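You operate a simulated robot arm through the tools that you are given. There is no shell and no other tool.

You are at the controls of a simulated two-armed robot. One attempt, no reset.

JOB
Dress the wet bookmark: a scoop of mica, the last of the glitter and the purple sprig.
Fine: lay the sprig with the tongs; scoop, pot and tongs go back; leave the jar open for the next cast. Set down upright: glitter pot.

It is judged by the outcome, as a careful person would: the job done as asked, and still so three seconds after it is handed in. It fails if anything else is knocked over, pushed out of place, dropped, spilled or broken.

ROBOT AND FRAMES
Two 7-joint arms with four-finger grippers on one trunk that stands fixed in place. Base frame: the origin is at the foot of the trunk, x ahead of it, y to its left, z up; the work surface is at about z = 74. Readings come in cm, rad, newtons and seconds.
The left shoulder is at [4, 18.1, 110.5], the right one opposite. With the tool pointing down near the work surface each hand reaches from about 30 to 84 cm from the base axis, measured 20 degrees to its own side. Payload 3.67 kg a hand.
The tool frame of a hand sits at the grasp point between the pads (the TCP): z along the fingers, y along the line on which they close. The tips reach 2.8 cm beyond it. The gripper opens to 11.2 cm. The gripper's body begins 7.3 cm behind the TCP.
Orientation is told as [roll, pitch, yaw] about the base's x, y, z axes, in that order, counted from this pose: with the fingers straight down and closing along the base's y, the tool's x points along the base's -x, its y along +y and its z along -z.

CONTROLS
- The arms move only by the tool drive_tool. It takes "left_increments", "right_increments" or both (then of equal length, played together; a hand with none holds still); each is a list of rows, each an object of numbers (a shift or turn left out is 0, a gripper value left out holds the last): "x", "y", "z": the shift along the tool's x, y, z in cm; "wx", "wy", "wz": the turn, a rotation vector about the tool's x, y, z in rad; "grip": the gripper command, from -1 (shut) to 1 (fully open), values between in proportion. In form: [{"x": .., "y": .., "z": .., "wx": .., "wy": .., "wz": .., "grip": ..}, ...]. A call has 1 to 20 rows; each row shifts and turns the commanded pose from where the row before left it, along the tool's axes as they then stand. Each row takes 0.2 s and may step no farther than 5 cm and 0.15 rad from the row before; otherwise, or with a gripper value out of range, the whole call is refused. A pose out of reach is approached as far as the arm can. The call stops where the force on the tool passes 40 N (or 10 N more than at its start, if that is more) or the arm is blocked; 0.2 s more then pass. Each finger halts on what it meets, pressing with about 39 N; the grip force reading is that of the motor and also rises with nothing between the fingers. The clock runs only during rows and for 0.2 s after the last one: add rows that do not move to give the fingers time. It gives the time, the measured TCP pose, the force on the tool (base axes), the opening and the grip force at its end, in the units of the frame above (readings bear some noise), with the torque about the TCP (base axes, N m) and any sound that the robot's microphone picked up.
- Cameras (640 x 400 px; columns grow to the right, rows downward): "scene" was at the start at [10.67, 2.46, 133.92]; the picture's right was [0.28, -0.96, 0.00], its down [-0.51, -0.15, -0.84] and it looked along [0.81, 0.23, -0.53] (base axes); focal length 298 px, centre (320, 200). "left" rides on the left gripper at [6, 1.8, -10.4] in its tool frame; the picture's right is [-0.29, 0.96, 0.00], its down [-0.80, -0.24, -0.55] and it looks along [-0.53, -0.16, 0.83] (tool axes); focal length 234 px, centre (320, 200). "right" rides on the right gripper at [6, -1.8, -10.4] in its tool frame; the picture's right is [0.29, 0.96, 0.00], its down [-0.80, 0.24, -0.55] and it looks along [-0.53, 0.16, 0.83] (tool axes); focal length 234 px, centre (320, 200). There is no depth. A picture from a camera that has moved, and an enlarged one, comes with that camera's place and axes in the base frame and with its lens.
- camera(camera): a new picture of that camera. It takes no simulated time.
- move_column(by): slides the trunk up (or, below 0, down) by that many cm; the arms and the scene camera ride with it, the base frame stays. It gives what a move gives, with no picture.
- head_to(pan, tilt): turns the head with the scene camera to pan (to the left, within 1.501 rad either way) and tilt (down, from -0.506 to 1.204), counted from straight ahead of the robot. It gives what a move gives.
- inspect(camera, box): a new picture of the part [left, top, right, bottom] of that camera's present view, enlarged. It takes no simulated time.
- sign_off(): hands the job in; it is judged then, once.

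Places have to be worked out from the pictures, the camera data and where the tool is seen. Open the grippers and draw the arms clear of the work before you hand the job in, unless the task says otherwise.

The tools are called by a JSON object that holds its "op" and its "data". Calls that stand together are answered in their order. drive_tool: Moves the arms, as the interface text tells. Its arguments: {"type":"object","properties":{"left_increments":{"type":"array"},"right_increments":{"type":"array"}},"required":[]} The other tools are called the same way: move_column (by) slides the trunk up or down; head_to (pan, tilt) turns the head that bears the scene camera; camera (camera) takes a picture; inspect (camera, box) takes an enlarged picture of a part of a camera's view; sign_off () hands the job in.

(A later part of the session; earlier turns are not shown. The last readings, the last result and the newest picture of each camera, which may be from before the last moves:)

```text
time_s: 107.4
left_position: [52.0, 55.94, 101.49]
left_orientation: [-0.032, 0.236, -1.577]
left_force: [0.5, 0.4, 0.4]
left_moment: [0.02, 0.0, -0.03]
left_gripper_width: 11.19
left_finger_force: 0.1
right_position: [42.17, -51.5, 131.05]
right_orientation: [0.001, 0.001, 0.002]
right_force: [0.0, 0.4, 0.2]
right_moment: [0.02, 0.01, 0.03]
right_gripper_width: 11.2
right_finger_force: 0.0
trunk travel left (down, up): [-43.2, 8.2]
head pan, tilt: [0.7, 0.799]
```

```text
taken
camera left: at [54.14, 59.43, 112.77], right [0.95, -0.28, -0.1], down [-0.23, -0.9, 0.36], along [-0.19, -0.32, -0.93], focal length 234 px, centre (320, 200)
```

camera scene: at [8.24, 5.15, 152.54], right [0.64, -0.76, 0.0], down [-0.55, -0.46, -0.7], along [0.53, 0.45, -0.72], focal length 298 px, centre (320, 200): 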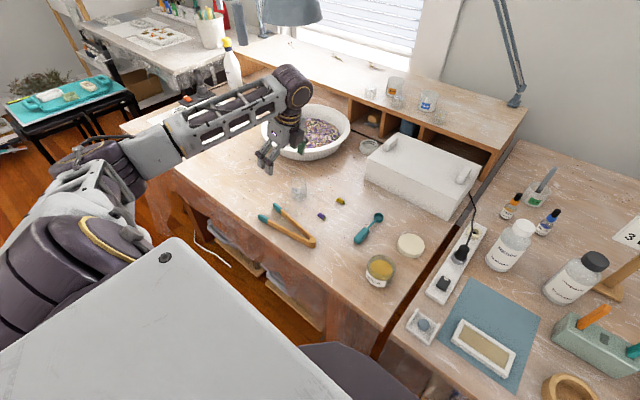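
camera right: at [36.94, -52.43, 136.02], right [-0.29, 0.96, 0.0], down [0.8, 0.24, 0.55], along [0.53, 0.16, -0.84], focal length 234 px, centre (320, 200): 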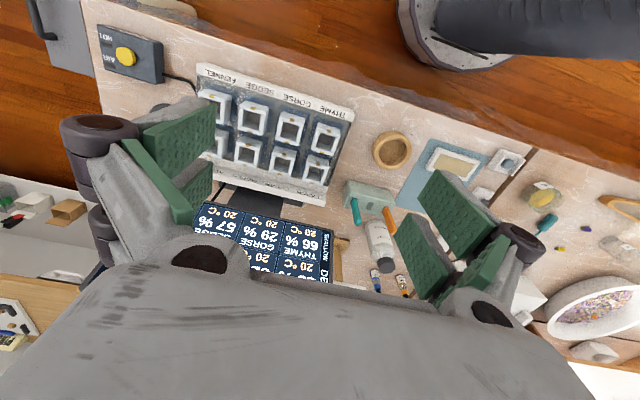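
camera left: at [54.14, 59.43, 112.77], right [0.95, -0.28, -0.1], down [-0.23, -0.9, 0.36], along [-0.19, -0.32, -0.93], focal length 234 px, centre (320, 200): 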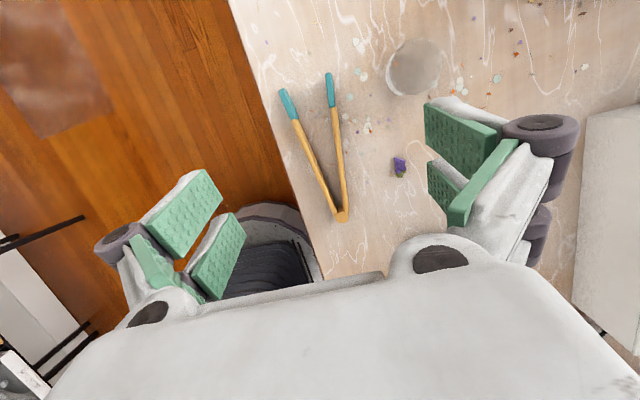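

Tongs clearly under the hand. Correcting the small roll error and moving to a pre-grasp point above the tongs' middle.

{"op": "drive_tool", "data": {"left_increments": [{"wx": -0.032, "wy": 0.063}, {"x": -1.96, "y": -0.61, "z": 2.61}, {"x": -1.96, "y": -0.61, "z": 2.61}, {"x": -1.96, "y": -0.61, "z": 2.61}, {"x": -1.96, "y": -0.61, "z": 2.61}, {}]}}

{"op": "camera", "data": {"camera": "left"}}

{"op": "inspect", "data": {"camera": "scene", "box": [200, 120, 380, 260]}}

```text
time_s: 108.8
left_position: [49.34, 51.46, 89.2]
left_orientation: [0.0, 0.299, -1.579]
left_force: [-0.2, 0.2, 0.7]
left_moment: [-0.05, 0.03, -0.01]
left_gripper_width: 11.2
left_finger_force: 0.1
right_position: [42.16, -51.47, 131.25]
right_orientation: [0.0, 0.0, 0.002]
right_force: [-0.7, -0.3, -0.7]
right_moment: [-0.03, 0.03, -0.01]
right_gripper_width: 11.21
right_finger_force: 0.1
trunk travel left (down, up): [-43.2, 8.2]
head pan, tilt: [0.7, 0.799]
```

```text
taken
camera left: at [51.16, 54.06, 100.88], right [0.96, -0.28, -0.08], down [-0.25, -0.92, 0.29], along [-0.16, -0.26, -0.95], focal length 234 px, centre (320, 200)
```

left: 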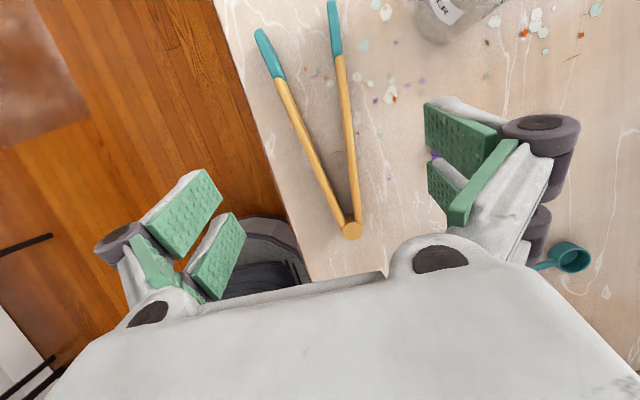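

```text
2.86 times, centred on (290, 190) of scene
camera zoom: at [8.23, 5.15, 152.53], right [0.64, -0.76, 0.0], down [-0.55, -0.46, -0.7], along [0.53, 0.45, -0.72], focal length 851 px, centre (406, 229)
```

zoom: 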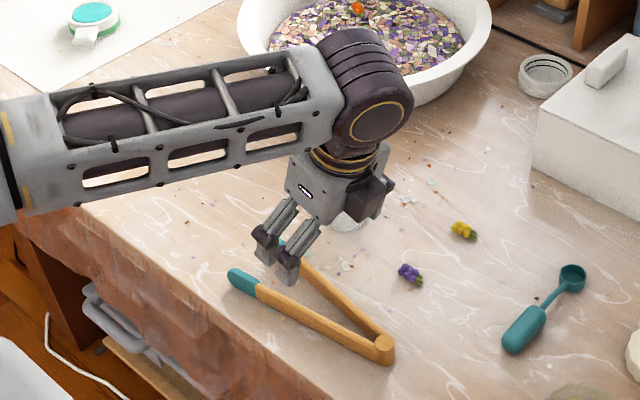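

Tongs' arms verified at x≈46.9/52.6 near the tips. Descending around them, slowly at the end.

{"op": "drive_tool", "data": {"left_increments": [{"y": 0.1, "z": 3}, {"z": 3}, {"z": 3}, {"z": 0.9}, {"z": 0.9}, {"z": 0.6}, {}]}}

{"op": "camera", "data": {"camera": "left"}}

{"op": "inspect", "data": {"camera": "scene", "box": [200, 140, 340, 260]}}

```text
time_s: 110.4
left_position: [49.58, 54.95, 78.41]
left_orientation: [0.0, 0.299, -1.581]
left_force: [0.2, -0.5, -0.5]
left_moment: [0.03, 0.0, 0.05]
left_gripper_width: 11.2
left_finger_force: 0.0
right_position: [42.46, -51.54, 131.17]
right_orientation: [-0.001, -0.001, 0.002]
right_force: [0.1, 0.3, 0.3]
right_moment: [-0.02, 0.0, 0.0]
right_gripper_width: 11.17
right_finger_force: 0.0
trunk travel left (down, up): [-43.2, 8.2]
head pan, tilt: [0.7, 0.799]
```

```text
taken
camera left: at [51.43, 57.55, 89.91], right [0.96, -0.28, -0.08], down [-0.25, -0.92, 0.29], along [-0.16, -0.26, -0.95], focal length 234 px, centre (320, 200)
```

left: 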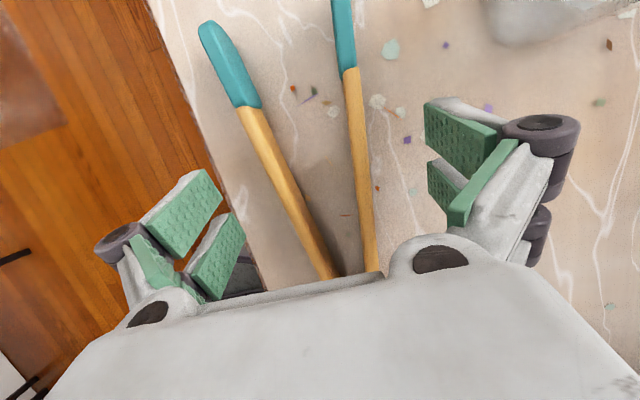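

```text
3.33 times, centred on (270, 200) of scene
camera zoom: at [8.23, 5.15, 152.53], right [0.64, -0.76, 0.0], down [-0.55, -0.46, -0.7], along [0.53, 0.45, -0.72], focal length 993 px, centre (487, 200)
```

zoom: 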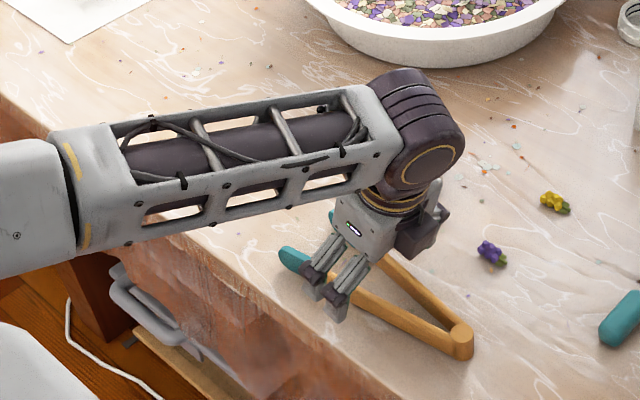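

Arms are between the fingers. Final small steps down, watching the force.

{"op": "drive_tool", "data": {"left_increments": [{"z": 0.4}, {"z": 0.3}, {"z": 0.3}, {}]}}

```text
time_s: 111.4
left_position: [49.66, 55.16, 77.18]
left_orientation: [-0.001, 0.3, -1.578]
left_force: [0.1, 0.8, -0.5]
left_moment: [-0.03, 0.03, 0.02]
left_gripper_width: 11.21
left_finger_force: 0.1
right_position: [42.2, -51.48, 131.22]
right_orientation: [0.002, -0.002, 0.002]
right_force: [0.9, 0.2, -0.7]
right_moment: [-0.01, 0.0, -0.01]
right_gripper_width: 11.2
right_finger_force: 0.1
trunk travel left (down, up): [-43.2, 8.2]
head pan, tilt: [0.7, 0.799]
```

No table contact; closing gradually onto the arms.

{"op": "drive_tool", "data": {"left_increments": [{"z": -0.1, "grip": 0.5}, {"grip": 0.2}, {"grip": 0.1}, {}, {}]}}

{"op": "drive_tool", "data": {"left_increments": [{"grip": 0.0}, {"grip": -0.1}, {"grip": -0.18}, {}, {}]}}

{"op": "camera", "data": {"camera": "left"}}

{"op": "inspect", "data": {"camera": "scene", "box": [200, 140, 340, 260]}}

```text
time_s: 112.6
left_position: [49.57, 55.12, 77.17]
left_orientation: [-0.002, 0.298, -1.58]
left_force: [-0.8, -0.3, -0.8]
left_moment: [-0.01, -0.01, 0.01]
left_gripper_width: 6.09
left_finger_force: 0.0
right_position: [42.38, -51.43, 131.13]
right_orientation: [0.0, 0.0, 0.002]
right_force: [0.5, 0.5, 0.1]
right_moment: [0.0, -0.03, -0.03]
right_gripper_width: 11.18
right_finger_force: 0.0
trunk travel left (down, up): [-43.2, 8.2]
head pan, tilt: [0.7, 0.799]
```

```text
time_s: 113.8
left_position: [49.62, 55.09, 77.21]
left_orientation: [0.0, 0.297, -1.579]
left_force: [1.2, -0.4, 1.5]
left_moment: [-0.06, 0.02, 0.01]
left_gripper_width: 4.69
left_finger_force: 1.5
right_position: [42.3, -51.59, 131.06]
right_orientation: [0.0, 0.0, 0.002]
right_force: [-0.2, -1.8, -1.3]
right_moment: [0.01, -0.01, -0.01]
right_gripper_width: 11.19
right_finger_force: 0.0
trunk travel left (down, up): [-43.2, 8.2]
head pan, tilt: [0.7, 0.799]
```

```text
taken
camera left: at [51.45, 57.79, 88.89], right [0.96, -0.28, -0.08], down [-0.25, -0.92, 0.29], along [-0.16, -0.26, -0.95], focal length 234 px, centre (320, 200)
```

left: 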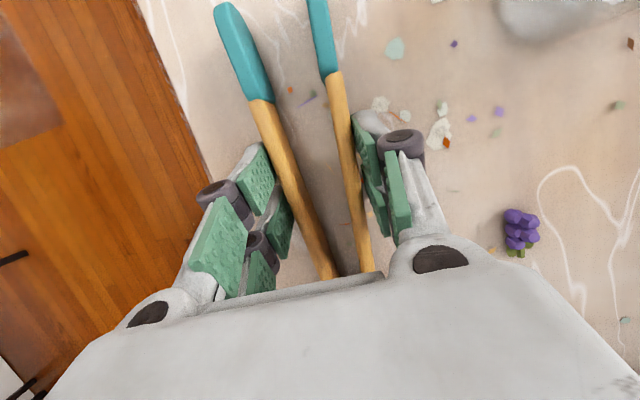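

```text
3.33 times, centred on (270, 200) of scene
camera zoom: at [8.23, 5.14, 152.53], right [0.64, -0.76, 0.0], down [-0.55, -0.46, -0.7], along [0.53, 0.45, -0.72], focal length 993 px, centre (487, 200)
```

zoom: 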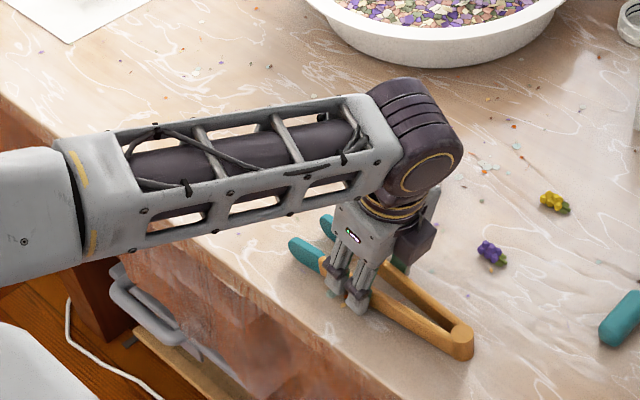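

The spring resists with 1.5 N at 4.7 cm. Squeezing further for a firmer hold before lifting.

{"op": "drive_tool", "data": {"left_increments": [{"grip": -0.25}, {"grip": -0.32}, {"grip": -0.36}, {}, {}]}}

{"op": "camera", "data": {"camera": "left"}}

```text
time_s: 115.0
left_position: [49.58, 55.06, 77.26]
left_orientation: [-0.001, 0.299, -1.58]
left_force: [-0.4, 0.6, 6.3]
left_moment: [-0.16, -0.03, 0.01]
left_gripper_width: 3.7
left_finger_force: 0.6
right_position: [42.35, -51.47, 131.09]
right_orientation: [0.0, 0.0, 0.003]
right_force: [0.2, 0.6, -1.0]
right_moment: [0.01, 0.01, 0.02]
right_gripper_width: 11.2
right_finger_force: 0.0
trunk travel left (down, up): [-43.2, 8.2]
head pan, tilt: [0.7, 0.799]
```

```text
taken
camera left: at [51.43, 57.78, 88.94], right [0.96, -0.28, -0.08], down [-0.25, -0.92, 0.29], along [-0.16, -0.26, -0.95], focal length 234 px, centre (320, 200)
```

left: 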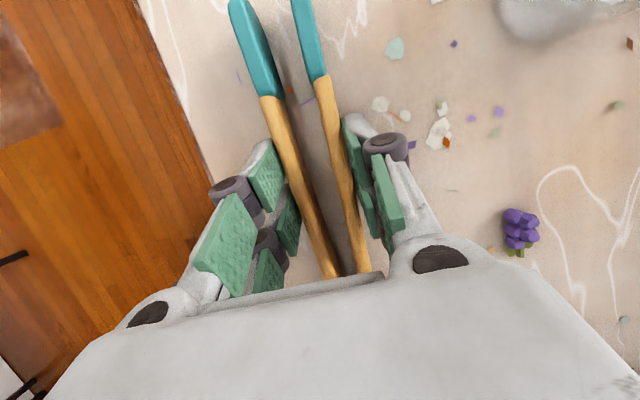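

Fingertips press slightly on the table as they close. Lifting by ~0.7 cm at this grip to see if the tongs come along.

{"op": "drive_tool", "data": {"left_increments": [{"x": 0.1, "z": -0.35}, {"x": 0.1, "z": -0.35}, {}, {}]}}

{"op": "camera", "data": {"camera": "left"}}

{"op": "inspect", "data": {"camera": "scene", "box": [230, 170, 340, 260]}}

```text
time_s: 116.0
left_position: [49.6, 55.17, 78.19]
left_orientation: [0.0, 0.299, -1.581]
left_force: [0.2, 0.4, -0.8]
left_moment: [0.01, 0.02, 0.02]
left_gripper_width: 3.65
left_finger_force: 5.4
right_position: [42.33, -51.43, 131.1]
right_orientation: [-0.001, -0.001, 0.001]
right_force: [-0.8, 0.3, -0.1]
right_moment: [0.02, 0.01, -0.04]
right_gripper_width: 11.2
right_finger_force: 0.0
trunk travel left (down, up): [-43.2, 8.2]
head pan, tilt: [0.7, 0.799]
```

```text
taken
camera left: at [51.43, 57.87, 89.7], right [0.96, -0.28, -0.09], down [-0.25, -0.92, 0.29], along [-0.16, -0.26, -0.95], focal length 234 px, centre (320, 200)
```

left: 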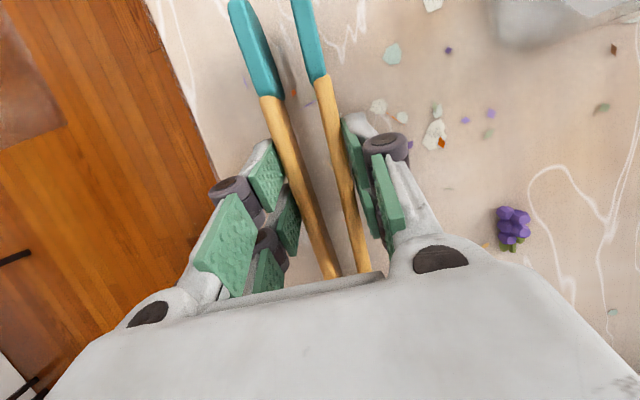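

```text
4.44 times, centred on (285, 215) of scene
camera zoom: at [8.25, 5.17, 152.53], right [0.64, -0.76, 0.0], down [-0.55, -0.46, -0.7], along [0.53, 0.45, -0.72], focal length 1324 px, centre (476, 133)
```

zoom: 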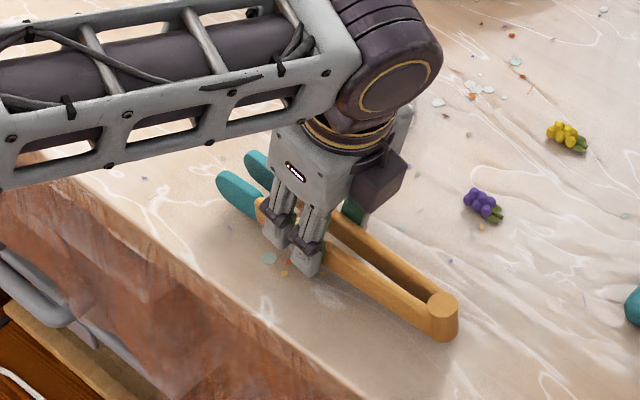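

Tongs lifted with the hand and are held (5.4 N). Raising them, pitching the tips down 0.3 rad, and carrying them above the purple sprig.

{"op": "drive_tool", "data": {"left_increments": [{"x": 0.6, "z": -1.91}, {"x": 1.18, "z": -3.82}, {"x": 1.18, "z": -3.82}, {"wy": -0.1}, {"wy": -0.1}, {"wy": -0.1}, {"x": -2.64, "y": 2.14, "z": 0.2}, {"x": -2.64, "y": 2.14, "z": 0.2}, {"x": -2.64, "y": 2.14, "z": 0.2}, {"x": -2.64, "y": 2.14, "z": 0.2}, {"x": -2.64, "y": 2.14, "z": 0.2}, {}]}}

{"op": "camera", "data": {"camera": "scene"}}

{"op": "inspect", "data": {"camera": "scene", "box": [250, 150, 390, 270]}}

{"op": "camera", "data": {"camera": "left"}}

```text
time_s: 118.6
left_position: [60.29, 41.74, 87.23]
left_orientation: [0.0, -0.002, -1.58]
left_force: [-0.1, -0.2, -0.7]
left_moment: [0.01, 0.01, -0.01]
left_gripper_width: 3.77
left_finger_force: 2.1
right_position: [42.3, -51.32, 131.1]
right_orientation: [0.0, -0.002, 0.002]
right_force: [0.7, -1.0, 0.4]
right_moment: [-0.02, -0.02, 0.02]
right_gripper_width: 11.2
right_finger_force: 0.0
trunk travel left (down, up): [-43.2, 8.2]
head pan, tilt: [0.7, 0.799]
```

```text
taken
camera scene: at [8.18, 5.23, 152.53], right [0.64, -0.76, 0.0], down [-0.55, -0.46, -0.7], along [0.53, 0.45, -0.72], focal length 298 px, centre (320, 200)
```

scene: 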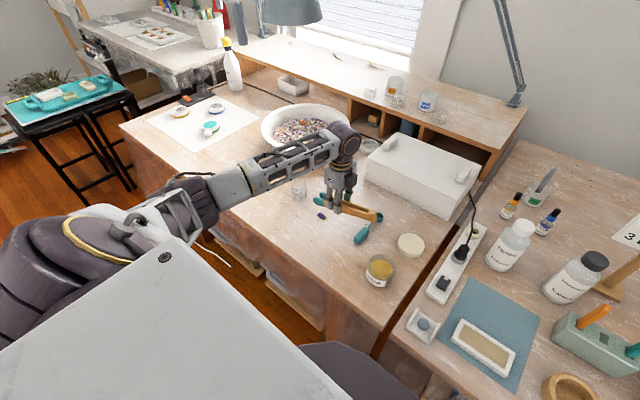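

```text
3.33 times, centred on (320, 210) of scene
camera zoom: at [8.18, 5.23, 152.53], right [0.64, -0.76, 0.0], down [-0.55, -0.46, -0.7], along [0.53, 0.45, -0.72], focal length 993 px, centre (320, 167)
```

zoom: 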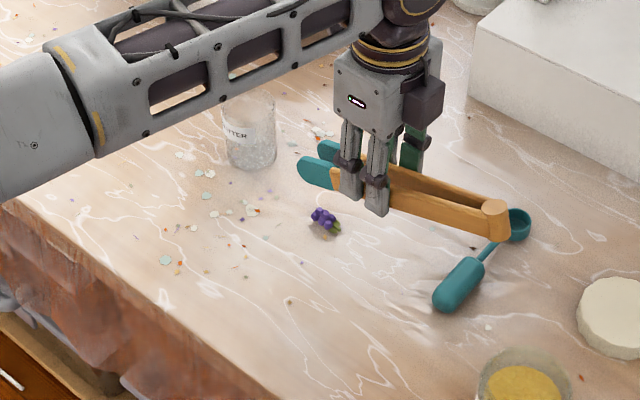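

```text
taken
camera left: at [62.17, 47.77, 97.47], right [0.95, -0.3, 0.0], down [-0.25, -0.79, 0.56], along [-0.16, -0.53, -0.83], focal length 234 px, centre (320, 200)
```

left: 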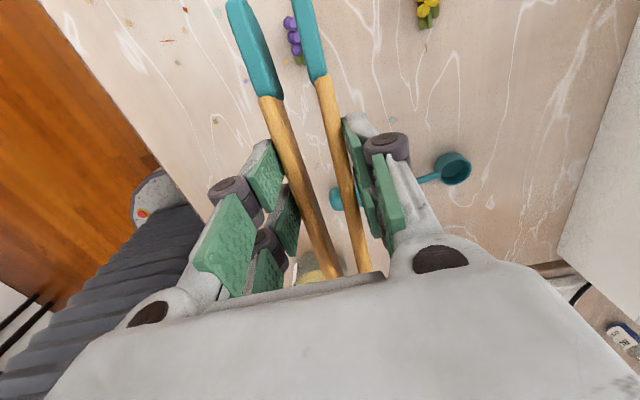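

The tongs hold well and the wrist camera sees both tips and the sprig: tips' midline x≈60.2 matches the sprig (60.2, 49). Lowering to just above it and opening slightly.

{"op": "drive_tool", "data": {"left_increments": [{"x": 0.15, "z": 1.5}, {"x": 0.1, "z": 1.5}, {"z": 1.4}, {}, {"grip": -0.3}, {"grip": -0.25}, {}, {}]}}

{"op": "camera", "data": {"camera": "left"}}

{"op": "inspect", "data": {"camera": "scene", "box": [270, 170, 380, 260]}}

```text
time_s: 120.4
left_position: [60.22, 42.09, 82.62]
left_orientation: [0.001, -0.002, -1.579]
left_force: [0.6, -0.2, -0.7]
left_moment: [0.03, 0.02, 0.03]
left_gripper_width: 4.16
left_finger_force: 1.4
right_position: [42.34, -51.48, 131.17]
right_orientation: [-0.001, 0.0, 0.002]
right_force: [-0.5, 0.1, 0.6]
right_moment: [0.02, 0.01, -0.03]
right_gripper_width: 11.2
right_finger_force: 0.1
trunk travel left (down, up): [-43.2, 8.2]
head pan, tilt: [0.7, 0.799]
```

```text
taken
camera left: at [62.17, 48.09, 92.96], right [0.95, -0.3, 0.0], down [-0.25, -0.79, 0.56], along [-0.16, -0.53, -0.83], focal length 234 px, centre (320, 200)
```

left: 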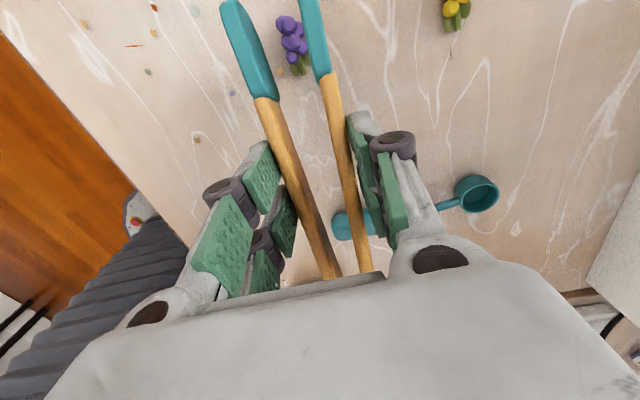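

```text
4.44 times, centred on (325, 215) of scene
camera zoom: at [8.25, 5.16, 152.53], right [0.64, -0.76, 0.0], down [-0.55, -0.46, -0.7], along [0.53, 0.45, -0.72], focal length 1324 px, centre (298, 133)
```

zoom: 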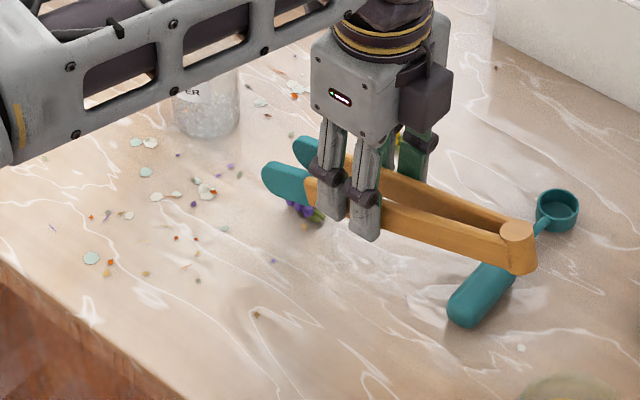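

Tips straddle the sprig. Shifting 0.25 cm in x and lowering in small steps until the tips are at the table.

{"op": "drive_tool", "data": {"left_increments": [{"y": 0.25, "z": 0.7}, {"z": 0.7}, {"z": 0.5}, {"z": 0.4}, {}]}}

{"op": "camera", "data": {"camera": "left"}}

{"op": "inspect", "data": {"camera": "scene", "box": [270, 170, 380, 260]}}

```text
time_s: 121.6
left_position: [60.61, 42.22, 80.38]
left_orientation: [-0.002, -0.003, -1.579]
left_force: [-0.6, -0.9, 0.2]
left_moment: [0.03, 0.0, -0.02]
left_gripper_width: 4.2
left_finger_force: 0.4
right_position: [42.42, -51.55, 131.21]
right_orientation: [0.0, -0.001, 0.002]
right_force: [0.1, 0.7, -1.3]
right_moment: [-0.03, 0.0, -0.01]
right_gripper_width: 11.21
right_finger_force: 0.0
trunk travel left (down, up): [-43.2, 8.2]
head pan, tilt: [0.7, 0.799]
```

```text
taken
camera left: at [62.54, 48.2, 90.62], right [0.95, -0.3, 0.0], down [-0.25, -0.79, 0.56], along [-0.16, -0.53, -0.83], focal length 234 px, centre (320, 200)
```

left: 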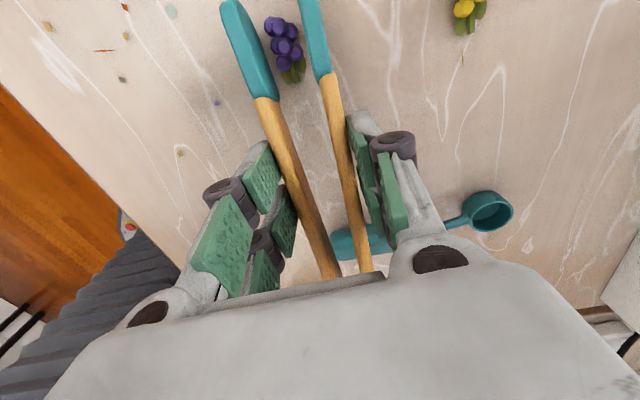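

```text
4.44 times, centred on (325, 215) of scene
camera zoom: at [8.25, 5.16, 152.53], right [0.64, -0.76, 0.0], down [-0.55, -0.46, -0.7], along [0.53, 0.45, -0.72], focal length 1324 px, centre (298, 133)
```

zoom: 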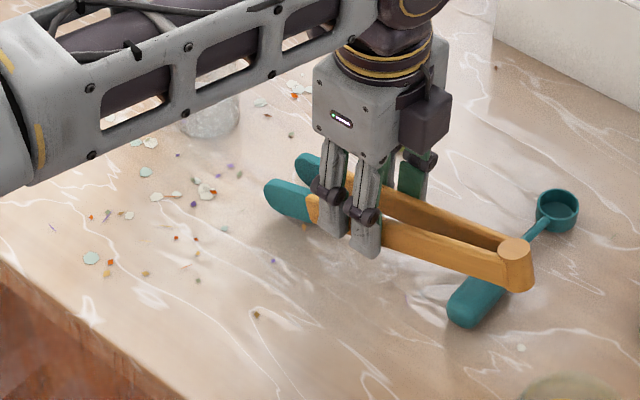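

Sprig sits between the teal tips. A bit lower to reach it fully.

{"op": "drive_tool", "data": {"left_increments": [{"z": 0.25}, {"z": 0.25}, {}]}}

{"op": "inspect", "data": {"camera": "left", "box": [200, 0, 360, 120]}}

```text
time_s: 122.4
left_position: [60.58, 42.21, 79.86]
left_orientation: [-0.002, -0.002, -1.58]
left_force: [0.1, 0.3, 0.1]
left_moment: [0.02, 0.01, 0.0]
left_gripper_width: 4.38
left_finger_force: 1.5
right_position: [42.32, -51.49, 131.16]
right_orientation: [-0.001, 0.001, 0.002]
right_force: [0.1, -0.3, -0.3]
right_moment: [0.01, 0.02, -0.02]
right_gripper_width: 11.18
right_finger_force: 0.0
trunk travel left (down, up): [-43.2, 8.2]
head pan, tilt: [0.7, 0.799]
```

```text
3.33 times, centred on (280, 60) of left
camera zoom: at [62.45, 48.24, 90.18], right [0.96, -0.3, 0.0], down [-0.25, -0.79, 0.56], along [-0.16, -0.53, -0.83], focal length 781 px, centre (453, 667)
```

zoom: 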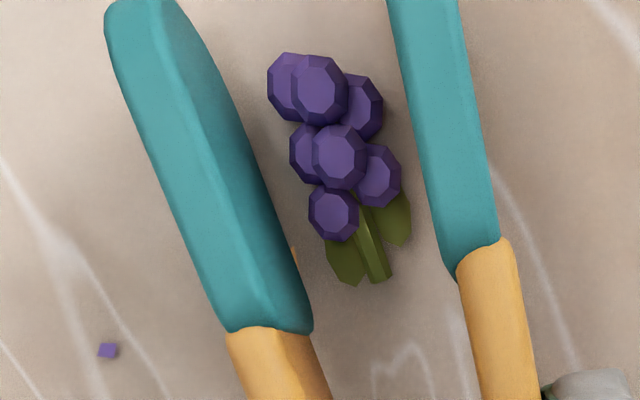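

Perfect view: sprig neatly between the tips. Closing in small steps while watching grip force.

{"op": "drive_tool", "data": {"left_increments": [{"grip": -0.3}, {"grip": -0.34}, {"grip": -0.38}, {}, {}]}}

{"op": "inspect", "data": {"camera": "left", "box": [200, 0, 360, 120]}}

```text
time_s: 123.6
left_position: [60.56, 42.25, 79.87]
left_orientation: [-0.001, -0.004, -1.58]
left_force: [0.3, -0.7, 0.7]
left_moment: [0.04, -0.01, -0.03]
left_gripper_width: 3.66
left_finger_force: 6.4
right_position: [42.34, -51.33, 131.18]
right_orientation: [-0.001, 0.0, 0.001]
right_force: [-0.3, 0.3, -0.5]
right_moment: [0.0, -0.01, 0.01]
right_gripper_width: 11.21
right_finger_force: 0.0
trunk travel left (down, up): [-43.2, 8.2]
head pan, tilt: [0.7, 0.799]
```

```text
3.33 times, centred on (280, 60) of left
camera zoom: at [62.46, 48.23, 90.2], right [0.95, -0.3, 0.0], down [-0.25, -0.79, 0.56], along [-0.16, -0.53, -0.83], focal length 781 px, centre (453, 667)
```

zoom: 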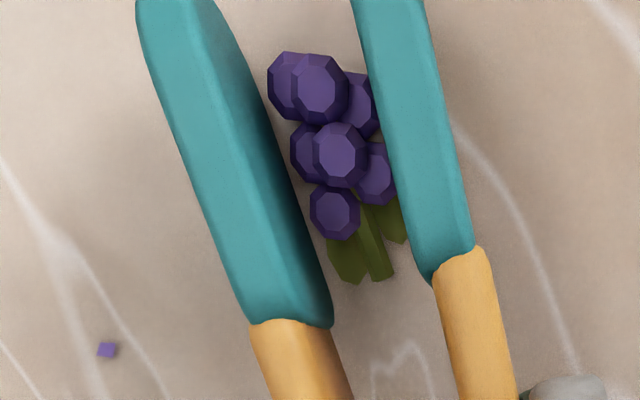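

Nearly touching. Continuing.

{"op": "drive_tool", "data": {"left_increments": [{"grip": -0.41}, {"grip": -0.44}, {}, {}]}}

{"op": "inspect", "data": {"camera": "left", "box": [200, 0, 360, 120]}}

```text
time_s: 124.6
left_position: [60.56, 42.17, 79.99]
left_orientation: [-0.001, -0.002, -1.58]
left_force: [0.4, 0.2, -0.4]
left_moment: [0.03, -0.03, 0.0]
left_gripper_width: 3.44
left_finger_force: 39.0
right_position: [42.31, -51.49, 131.05]
right_orientation: [0.0, 0.001, 0.002]
right_force: [-0.8, -0.4, -0.1]
right_moment: [0.0, 0.0, 0.01]
right_gripper_width: 11.21
right_finger_force: 0.1
trunk travel left (down, up): [-43.2, 8.2]
head pan, tilt: [0.7, 0.799]
```

```text
3.33 times, centred on (280, 60) of left
camera zoom: at [62.46, 48.23, 90.2], right [0.95, -0.3, 0.0], down [-0.25, -0.79, 0.56], along [-0.16, -0.53, -0.83], focal length 781 px, centre (453, 667)
```

zoom: 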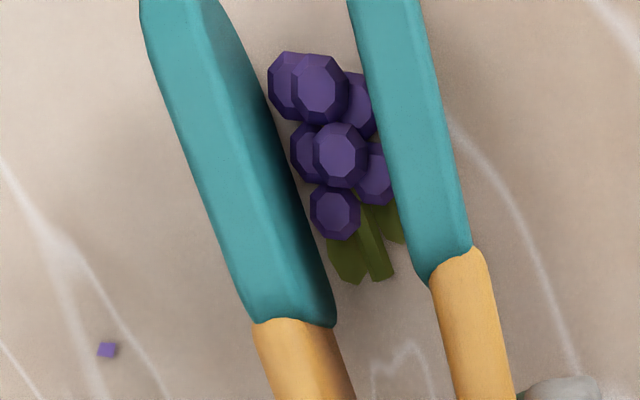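

Clamped at 3.44 cm (39 N). Lifting a little to see whether the sprig comes along.

{"op": "drive_tool", "data": {"left_increments": [{"z": -0.4}, {"z": -0.8}, {"z": -1.5}, {}]}}

{"op": "inspect", "data": {"camera": "left", "box": [200, 0, 360, 120]}}

{"op": "inspect", "data": {"camera": "scene", "box": [270, 170, 380, 260]}}

```text
time_s: 125.6
left_position: [60.55, 42.04, 82.47]
left_orientation: [0.0, -0.001, -1.579]
left_force: [0.0, -0.4, -1.1]
left_moment: [0.0, 0.0, 0.0]
left_gripper_width: 3.49
left_finger_force: 39.2
right_position: [42.24, -51.43, 131.16]
right_orientation: [0.001, 0.0, 0.001]
right_force: [0.2, 0.0, 0.5]
right_moment: [-0.02, -0.01, -0.02]
right_gripper_width: 11.21
right_finger_force: 0.1
trunk travel left (down, up): [-43.2, 8.2]
head pan, tilt: [0.7, 0.799]
```

```text
3.33 times, centred on (280, 60) of left
camera zoom: at [62.51, 48.15, 92.85], right [0.96, -0.3, 0.0], down [-0.25, -0.79, 0.55], along [-0.16, -0.53, -0.83], focal length 781 px, centre (453, 667)
```

zoom: 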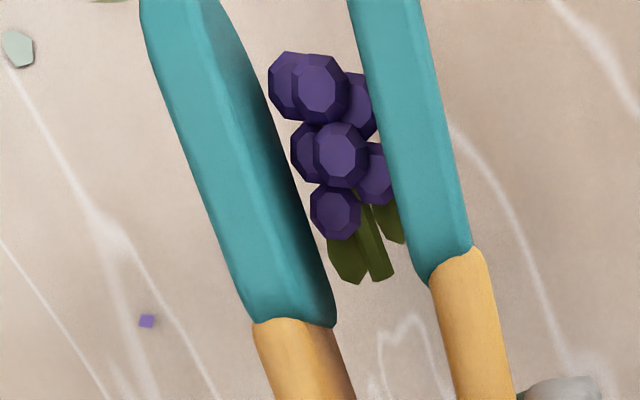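

```text
4.44 times, centred on (325, 215) of scene
camera zoom: at [8.27, 5.16, 152.53], right [0.64, -0.76, 0.0], down [-0.55, -0.46, -0.7], along [0.53, 0.45, -0.72], focal length 1324 px, centre (298, 133)
```

zoom: 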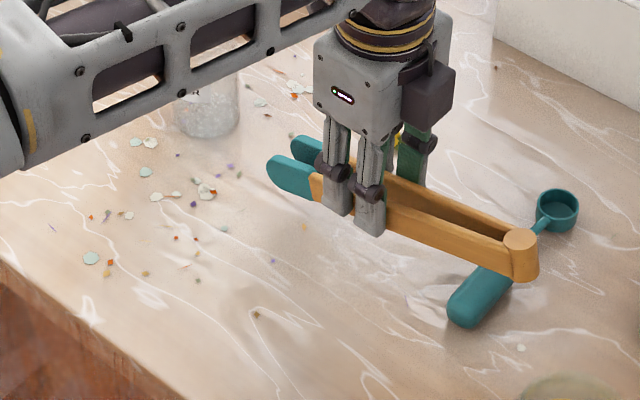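

The sprig is held in the tongs. Lifting to z≈100 and carrying across to the mould area at x≈61 (clear of jar, cord and bottles).

{"op": "drive_tool", "data": {"left_increments": [{"z": -2}, {"z": -3}, {"z": -3.5}, {"z": -3.5}, {"z": -3.5}, {"z": -2}, {"x": -2}, {"x": -3.5}, {"x": -3.5}, {"x": -3.5}, {"x": -3.5}, {"x": -3.5}, {"x": -3.5}, {"x": -3.5}, {"x": -3.5}, {"x": -3.5}, {"x": -3.5}, {"x": -3.5}, {}]}}

{"op": "head_to", "data": {"pan": 0.1, "tilt": 0.8}}

{"op": "camera", "data": {"camera": "scene"}}

{"op": "camera", "data": {"camera": "left"}}

```text
time_s: 129.6
left_position: [59.99, 1.44, 100.17]
left_orientation: [0.0, -0.001, -1.578]
left_force: [-0.4, -0.5, -1.5]
left_moment: [-0.02, 0.01, -0.02]
left_gripper_width: 3.49
left_finger_force: 38.5
right_position: [42.28, -51.42, 131.24]
right_orientation: [0.0, 0.001, 0.002]
right_force: [0.6, 1.0, 0.1]
right_moment: [-0.02, 0.01, 0.0]
right_gripper_width: 11.19
right_finger_force: 0.0
trunk travel left (down, up): [-43.2, 8.2]
head pan, tilt: [0.7, 0.799]
```

```text
time_s: 130.6
left_position: [60.03, 1.25, 100.25]
left_orientation: [-0.001, -0.001, -1.577]
left_force: [0.3, 0.2, -0.7]
left_moment: [0.03, -0.04, 0.0]
left_gripper_width: 3.49
left_finger_force: 39.2
right_position: [42.34, -51.54, 131.22]
right_orientation: [0.001, -0.001, 0.001]
right_force: [0.6, 0.4, 0.2]
right_moment: [0.01, 0.01, 0.0]
right_gripper_width: 11.18
right_finger_force: 0.1
trunk travel left (down, up): [-43.2, 8.2]
head pan, tilt: [0.099, 0.799]
```

```text
taken
camera scene: at [10.12, 0.73, 152.53], right [0.1, -0.99, 0.0], down [-0.71, -0.07, -0.7], along [0.69, 0.07, -0.72], focal length 298 px, centre (320, 200)
```

scene: 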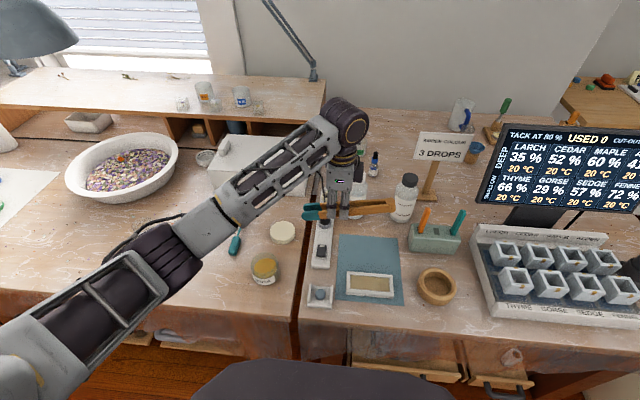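

```text
taken
camera left: at [61.85, 7.37, 110.49], right [0.95, -0.3, 0.0], down [-0.25, -0.79, 0.55], along [-0.16, -0.53, -0.83], focal length 234 px, centre (320, 200)
```

left: 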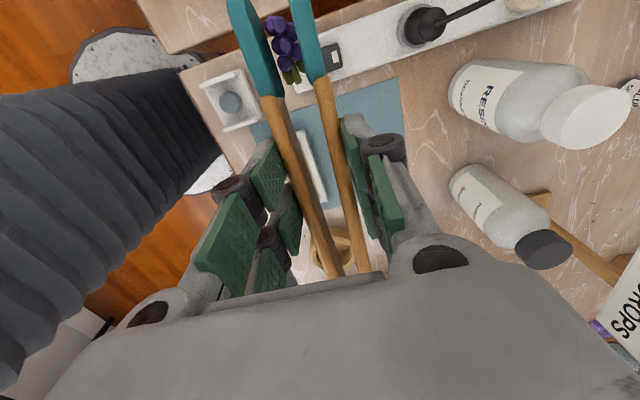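

Sprig still in the tongs. Rotating to yaw 0 (tips pointing back toward the robot) at height, then shifting over the mould.

{"op": "drive_tool", "data": {"left_increments": [{"wz": -0.1434}, {"wz": -0.1434}, {"wz": -0.1434}, {"wz": -0.1434}, {"wz": -0.1434}, {"wz": -0.1434}, {"wz": -0.1434}, {"wz": -0.1434}, {"wz": -0.1434}, {"wz": -0.1434}, {"wz": -0.1434}, {"x": -0.4, "y": -3.5}, {"x": -0.4, "y": -3.5}, {"x": -0.4, "y": -3.5}, {}]}}

{"op": "camera", "data": {"camera": "left"}}

{"op": "camera", "data": {"camera": "scene"}}

```text
time_s: 133.8
left_position: [61.31, -8.91, 100.18]
left_orientation: [-0.002, -0.001, -0.002]
left_force: [0.5, -0.1, -1.9]
left_moment: [-0.04, -0.02, 0.0]
left_gripper_width: 3.47
left_finger_force: 38.6
right_position: [42.36, -51.49, 131.08]
right_orientation: [0.0, 0.001, 0.003]
right_force: [0.2, -0.1, 1.0]
right_moment: [-0.01, -0.01, 0.01]
right_gripper_width: 11.21
right_finger_force: 0.0
trunk travel left (down, up): [-43.2, 8.2]
head pan, tilt: [0.099, 0.799]
```

```text
taken
camera left: at [55.38, -7.1, 110.34], right [0.29, 0.96, 0.0], down [0.8, -0.24, 0.55], along [0.53, -0.16, -0.83], focal length 234 px, centre (320, 200)
```

left: 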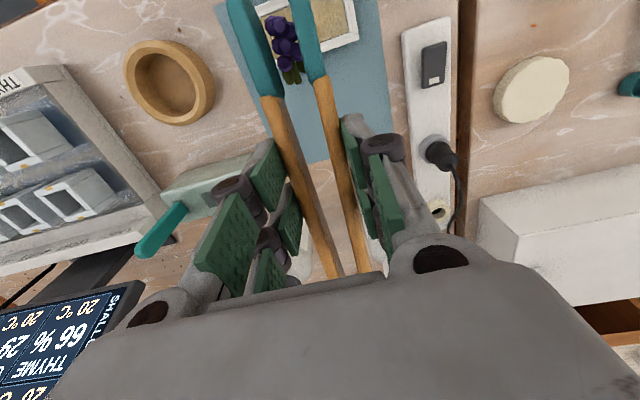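

```text
taken
camera scene: at [10.12, 0.8, 152.53], right [0.1, -1.0, 0.0], down [-0.71, -0.07, -0.7], along [0.69, 0.07, -0.72], focal length 298 px, centre (320, 200)
```

scene: 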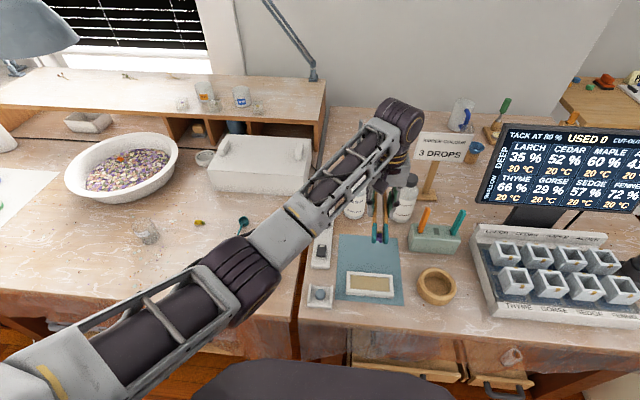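

Clear of bottles and sign. Shifting so the sprig is over the mould centre and lowering to z≈87 for a check.

{"op": "drive_tool", "data": {"left_increments": [{"x": 0.85, "y": -0.25, "z": 3}, {"x": 0.85, "y": -0.25, "z": 3}, {"z": 3}, {"z": 3}, {"z": 1.3}, {}]}}

{"op": "camera", "data": {"camera": "left"}}

{"op": "inspect", "data": {"camera": "scene", "box": [310, 170, 450, 310]}}

```text
time_s: 135.2
left_position: [59.72, -9.49, 86.87]
left_orientation: [-0.001, 0.0, -0.003]
left_force: [-0.3, -0.2, -1.2]
left_moment: [-0.02, 0.03, -0.03]
left_gripper_width: 3.48
left_finger_force: 39.4
right_position: [42.35, -51.6, 131.08]
right_orientation: [-0.001, 0.001, 0.002]
right_force: [0.0, 0.3, -0.4]
right_moment: [-0.01, -0.02, 0.03]
right_gripper_width: 11.2
right_finger_force: 0.0
trunk travel left (down, up): [-43.2, 8.2]
head pan, tilt: [0.099, 0.799]
```

```text
taken
camera left: at [53.77, -7.52, 97.15], right [0.29, 0.96, 0.0], down [0.8, -0.24, 0.55], along [0.53, -0.16, -0.83], focal length 234 px, centre (320, 200)
```

left: 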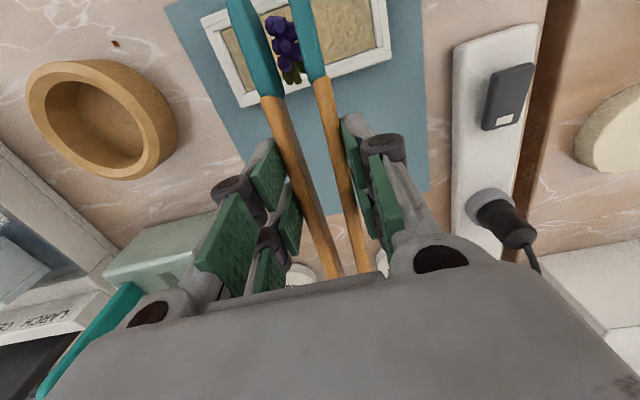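

```text
2.86 times, centred on (380, 240) of scene
camera zoom: at [10.12, 0.72, 152.53], right [0.1, -1.0, 0.0], down [-0.71, -0.07, -0.7], along [0.69, 0.07, -0.72], focal length 851 px, centre (149, 86)
```

zoom: 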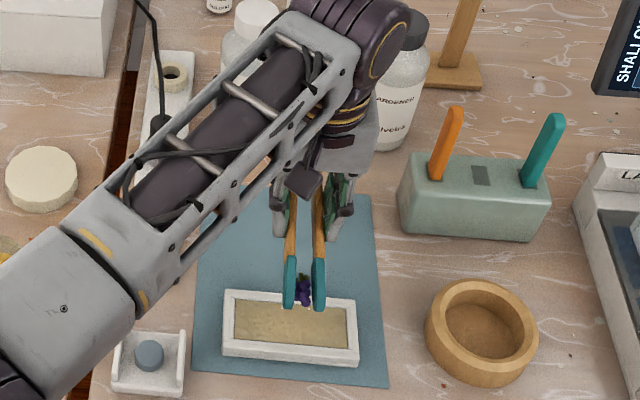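

Sprig is over the interior centre (≈(53.1, −9.3)). Lowering toward the surface in decreasing steps.

{"op": "drive_tool", "data": {"left_increments": [{"x": 0.2, "y": 0.2, "z": 1.5}, {"z": 1.5}, {"z": 0.8}, {"z": 0.4}, {}]}}

{"op": "inspect", "data": {"camera": "left", "box": [180, 0, 400, 130]}}

{"op": "inspect", "data": {"camera": "scene", "box": [330, 230, 430, 310]}}

```text
time_s: 136.4
left_position: [59.53, -8.57, 82.36]
left_orientation: [0.007, -0.001, 0.004]
left_force: [-0.1, -0.4, -0.5]
left_moment: [-0.02, 0.05, 0.02]
left_gripper_width: 3.48
left_finger_force: 38.4
right_position: [42.37, -51.53, 131.1]
right_orientation: [0.001, 0.001, 0.0]
right_force: [0.4, 1.2, 0.4]
right_moment: [0.01, 0.01, 0.02]
right_gripper_width: 11.2
right_finger_force: 0.0
trunk travel left (down, up): [-43.2, 8.2]
head pan, tilt: [0.099, 0.799]
```

```text
2.91 times, centred on (290, 65) of left
camera zoom: at [53.56, -6.77, 92.72], right [0.28, 0.96, 0.01], down [0.8, -0.24, 0.55], along [0.53, -0.15, -0.83], focal length 681 px, centre (407, 593)
```

zoom: 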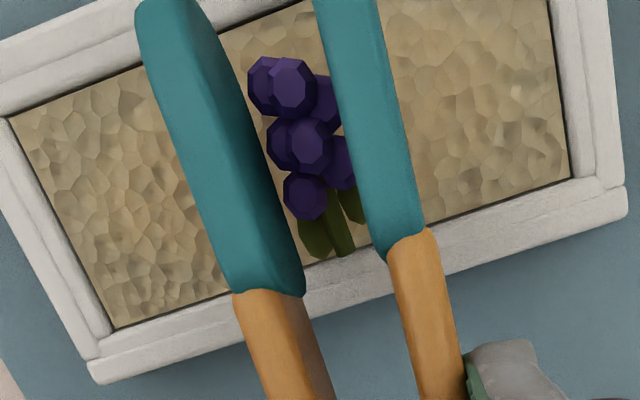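

```text
5.00 times, centred on (380, 270) of scene
camera zoom: at [10.12, 0.72, 152.53], right [0.1, -1.0, 0.0], down [-0.71, -0.07, -0.7], along [0.69, 0.07, -0.72], focal length 1489 px, centre (20, -150)
```

zoom: 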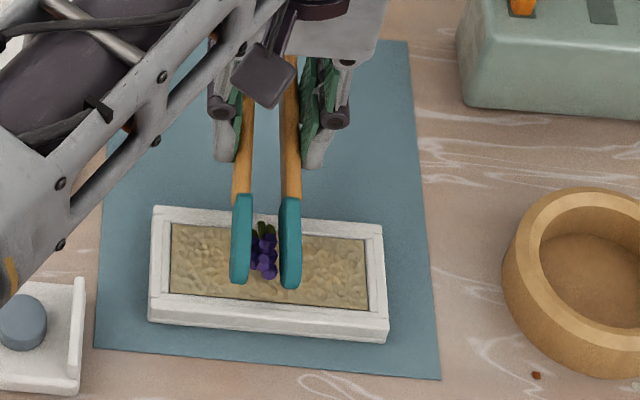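

The y position drifted +0.7 cm from command; checking whether it settles.

{"op": "drive_tool", "data": {"left_increments": [{}, {}]}}

{"op": "camera", "data": {"camera": "scene"}}

```text
time_s: 137.0
left_position: [59.56, -8.6, 82.52]
left_orientation: [0.005, -0.003, 0.005]
left_force: [0.1, 0.1, -0.7]
left_moment: [-0.02, 0.02, 0.0]
left_gripper_width: 3.47
left_finger_force: 39.0
right_position: [42.36, -51.6, 131.25]
right_orientation: [0.001, -0.001, 0.001]
right_force: [-0.3, -0.4, -0.5]
right_moment: [0.01, 0.0, -0.01]
right_gripper_width: 11.19
right_finger_force: 0.0
trunk travel left (down, up): [-43.2, 8.2]
head pan, tilt: [0.099, 0.799]
```

```text
taken
camera scene: at [10.12, 0.73, 152.53], right [0.1, -1.0, 0.0], down [-0.71, -0.07, -0.7], along [0.69, 0.07, -0.72], focal length 298 px, centre (320, 200)
```

scene: 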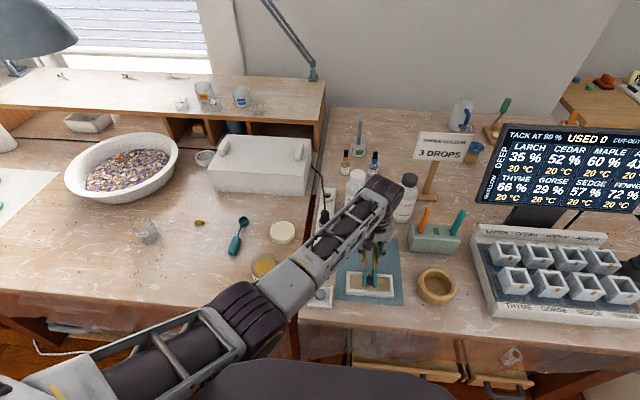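

Stable; y≈−8.6 is still well inside. The sprig sits a little toward the far wall, so I'll shift 0.4 cm toward the robot and lower ~0.4 cm.

{"op": "drive_tool", "data": {"left_increments": [{"x": 0.4, "z": 0.1}, {"z": 0.2}, {"z": 0.15}, {}]}}

{"op": "inspect", "data": {"camera": "left", "box": [180, 0, 400, 130]}}

{"op": "inspect", "data": {"camera": "scene", "box": [330, 240, 410, 310]}}

```text
time_s: 138.0
left_position: [59.75, -7.88, 82.13]
left_orientation: [0.016, -0.008, 0.01]
left_force: [-0.4, -0.2, -1.6]
left_moment: [-0.04, 0.01, 0.01]
left_gripper_width: 3.49
left_finger_force: 39.3
right_position: [42.43, -51.46, 131.09]
right_orientation: [-0.001, 0.0, 0.002]
right_force: [-0.3, 0.0, 0.6]
right_moment: [0.02, -0.04, 0.0]
right_gripper_width: 11.2
right_finger_force: 0.1
trunk travel left (down, up): [-43.2, 8.2]
head pan, tilt: [0.099, 0.799]
```

```text
2.91 times, centred on (290, 65) of left
camera zoom: at [53.63, -6.17, 92.45], right [0.28, 0.96, 0.02], down [0.79, -0.24, 0.56], along [0.54, -0.14, -0.83], focal length 681 px, centre (407, 593)
```

zoom: 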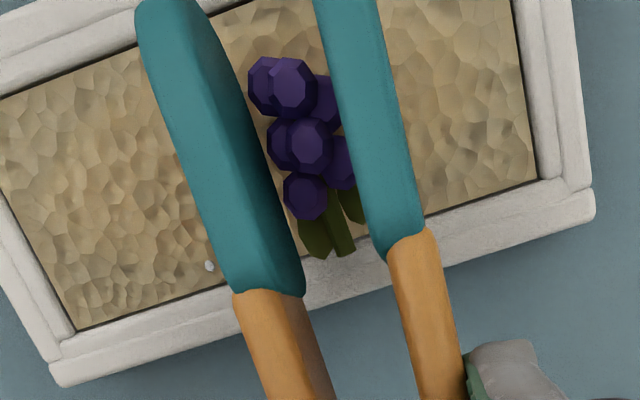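

```text
5.71 times, centred on (370, 275) of scene
camera zoom: at [10.11, 0.74, 152.53], right [0.1, -1.0, 0.0], down [-0.71, -0.07, -0.7], along [0.69, 0.07, -0.72], focal length 1702 px, centre (34, -229)
```

zoom: 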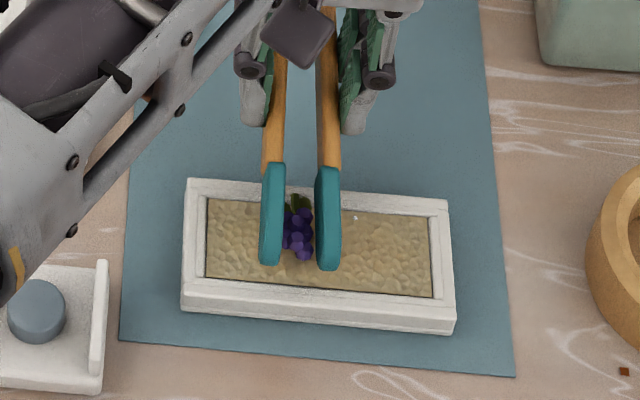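

The left elbow seems to run out of room when the wrist goes this far right. I'll lift slightly and approach with a +0.35 rad yaw so the wrist stays further left while the sprig stays over the centre.

{"op": "drive_tool", "data": {"left_increments": [{"z": -1.0}, {"z": -1.0, "y": 1.2}, {"y": 1.3, "x": 0.1}, {"wz": -0.117}, {"wz": -0.117}, {"wz": -0.116}, {}]}}

{"op": "inspect", "data": {"camera": "left", "box": [180, 0, 400, 130]}}

{"op": "inspect", "data": {"camera": "scene", "box": [310, 170, 450, 310]}}

```text
time_s: 139.8
left_position: [60.39, -1.87, 82.94]
left_orientation: [0.048, -0.027, 0.385]
left_force: [-0.3, 0.4, -0.9]
left_moment: [-0.04, 0.02, 0.01]
left_gripper_width: 3.49
left_finger_force: 39.3
right_position: [42.38, -51.47, 131.17]
right_orientation: [0.001, 0.0, 0.001]
right_force: [-0.5, 0.5, 0.3]
right_moment: [0.01, 0.02, 0.01]
right_gripper_width: 11.2
right_finger_force: 0.1
trunk travel left (down, up): [-43.2, 8.2]
head pan, tilt: [0.099, 0.799]
stopped in row 7 (left hand): the arm was blocked; the commanded pose is now the measured one
```

```text
2.91 times, centred on (290, 65) of left
camera zoom: at [54.08, -2.97, 93.06], right [-0.09, 0.99, 0.06], down [0.83, 0.05, 0.56], along [0.56, 0.1, -0.83], focal length 681 px, centre (407, 593)
```

zoom: 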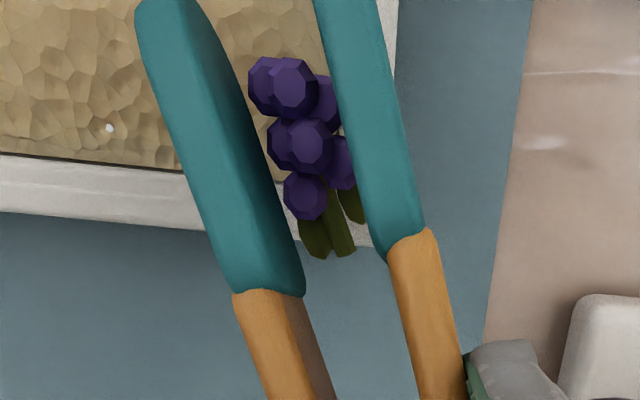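

```text
2.86 times, centred on (380, 240) of scene
camera zoom: at [10.12, 0.75, 152.53], right [0.1, -1.0, 0.0], down [-0.71, -0.07, -0.7], along [0.69, 0.07, -0.72], focal length 851 px, centre (149, 86)
```

zoom: 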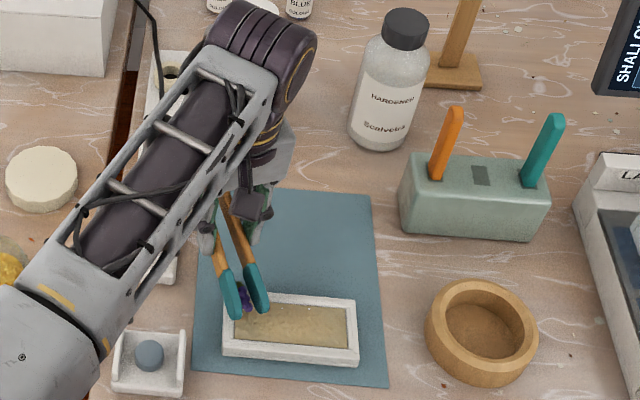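

Positive yaw makes it worse (joint limit). Lifting clear, then using a negative yaw (−0.5) instead.

{"op": "drive_tool", "data": {"left_increments": [{"z": -2}, {"z": -3}, {"z": -3}, {"wx": 0.048, "wy": 0.027}, {"wz": 0.1475}, {"wz": 0.1475}, {"wz": 0.1475}, {"wz": 0.1475}, {"wz": 0.1475}, {"wz": 0.1475}, {}]}}

{"op": "camera", "data": {"camera": "left"}}

{"op": "camera", "data": {"camera": "scene"}}

```text
time_s: 142.2
left_position: [60.11, -2.58, 90.86]
left_orientation: [-0.005, 0.003, -0.504]
left_force: [-0.3, -0.1, -0.7]
left_moment: [0.0, -0.02, 0.0]
left_gripper_width: 3.47
left_finger_force: 39.0
right_position: [42.32, -51.66, 131.07]
right_orientation: [0.002, 0.0, 0.0]
right_force: [-0.4, 0.8, -0.1]
right_moment: [-0.01, 0.01, -0.02]
right_gripper_width: 11.18
right_finger_force: 0.1
trunk travel left (down, up): [-43.2, 8.2]
head pan, tilt: [0.099, 0.799]
```

```text
taken
camera left: at [55.83, 2.0, 101.14], right [0.71, 0.7, 0.0], down [0.58, -0.59, 0.55], along [0.39, -0.4, -0.83], focal length 234 px, centre (320, 200)
```

left: 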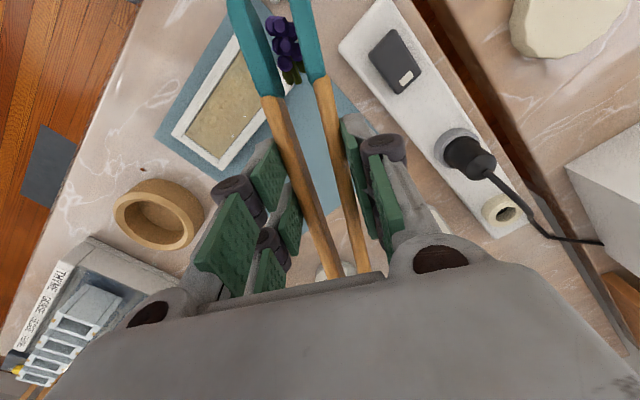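

```text
taken
camera scene: at [10.11, 0.72, 152.53], right [0.1, -1.0, 0.0], down [-0.71, -0.07, -0.7], along [0.69, 0.07, -0.72], focal length 298 px, centre (320, 200)
```

scene: 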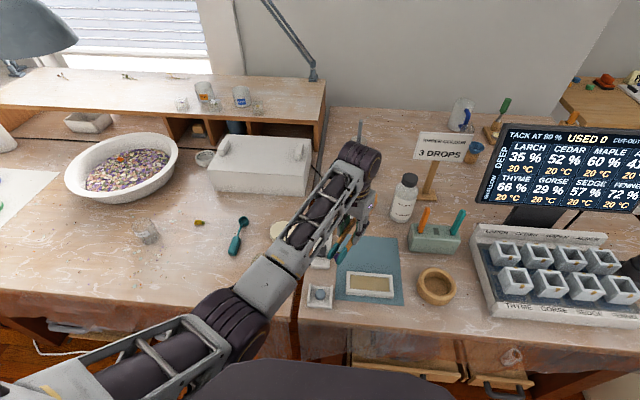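

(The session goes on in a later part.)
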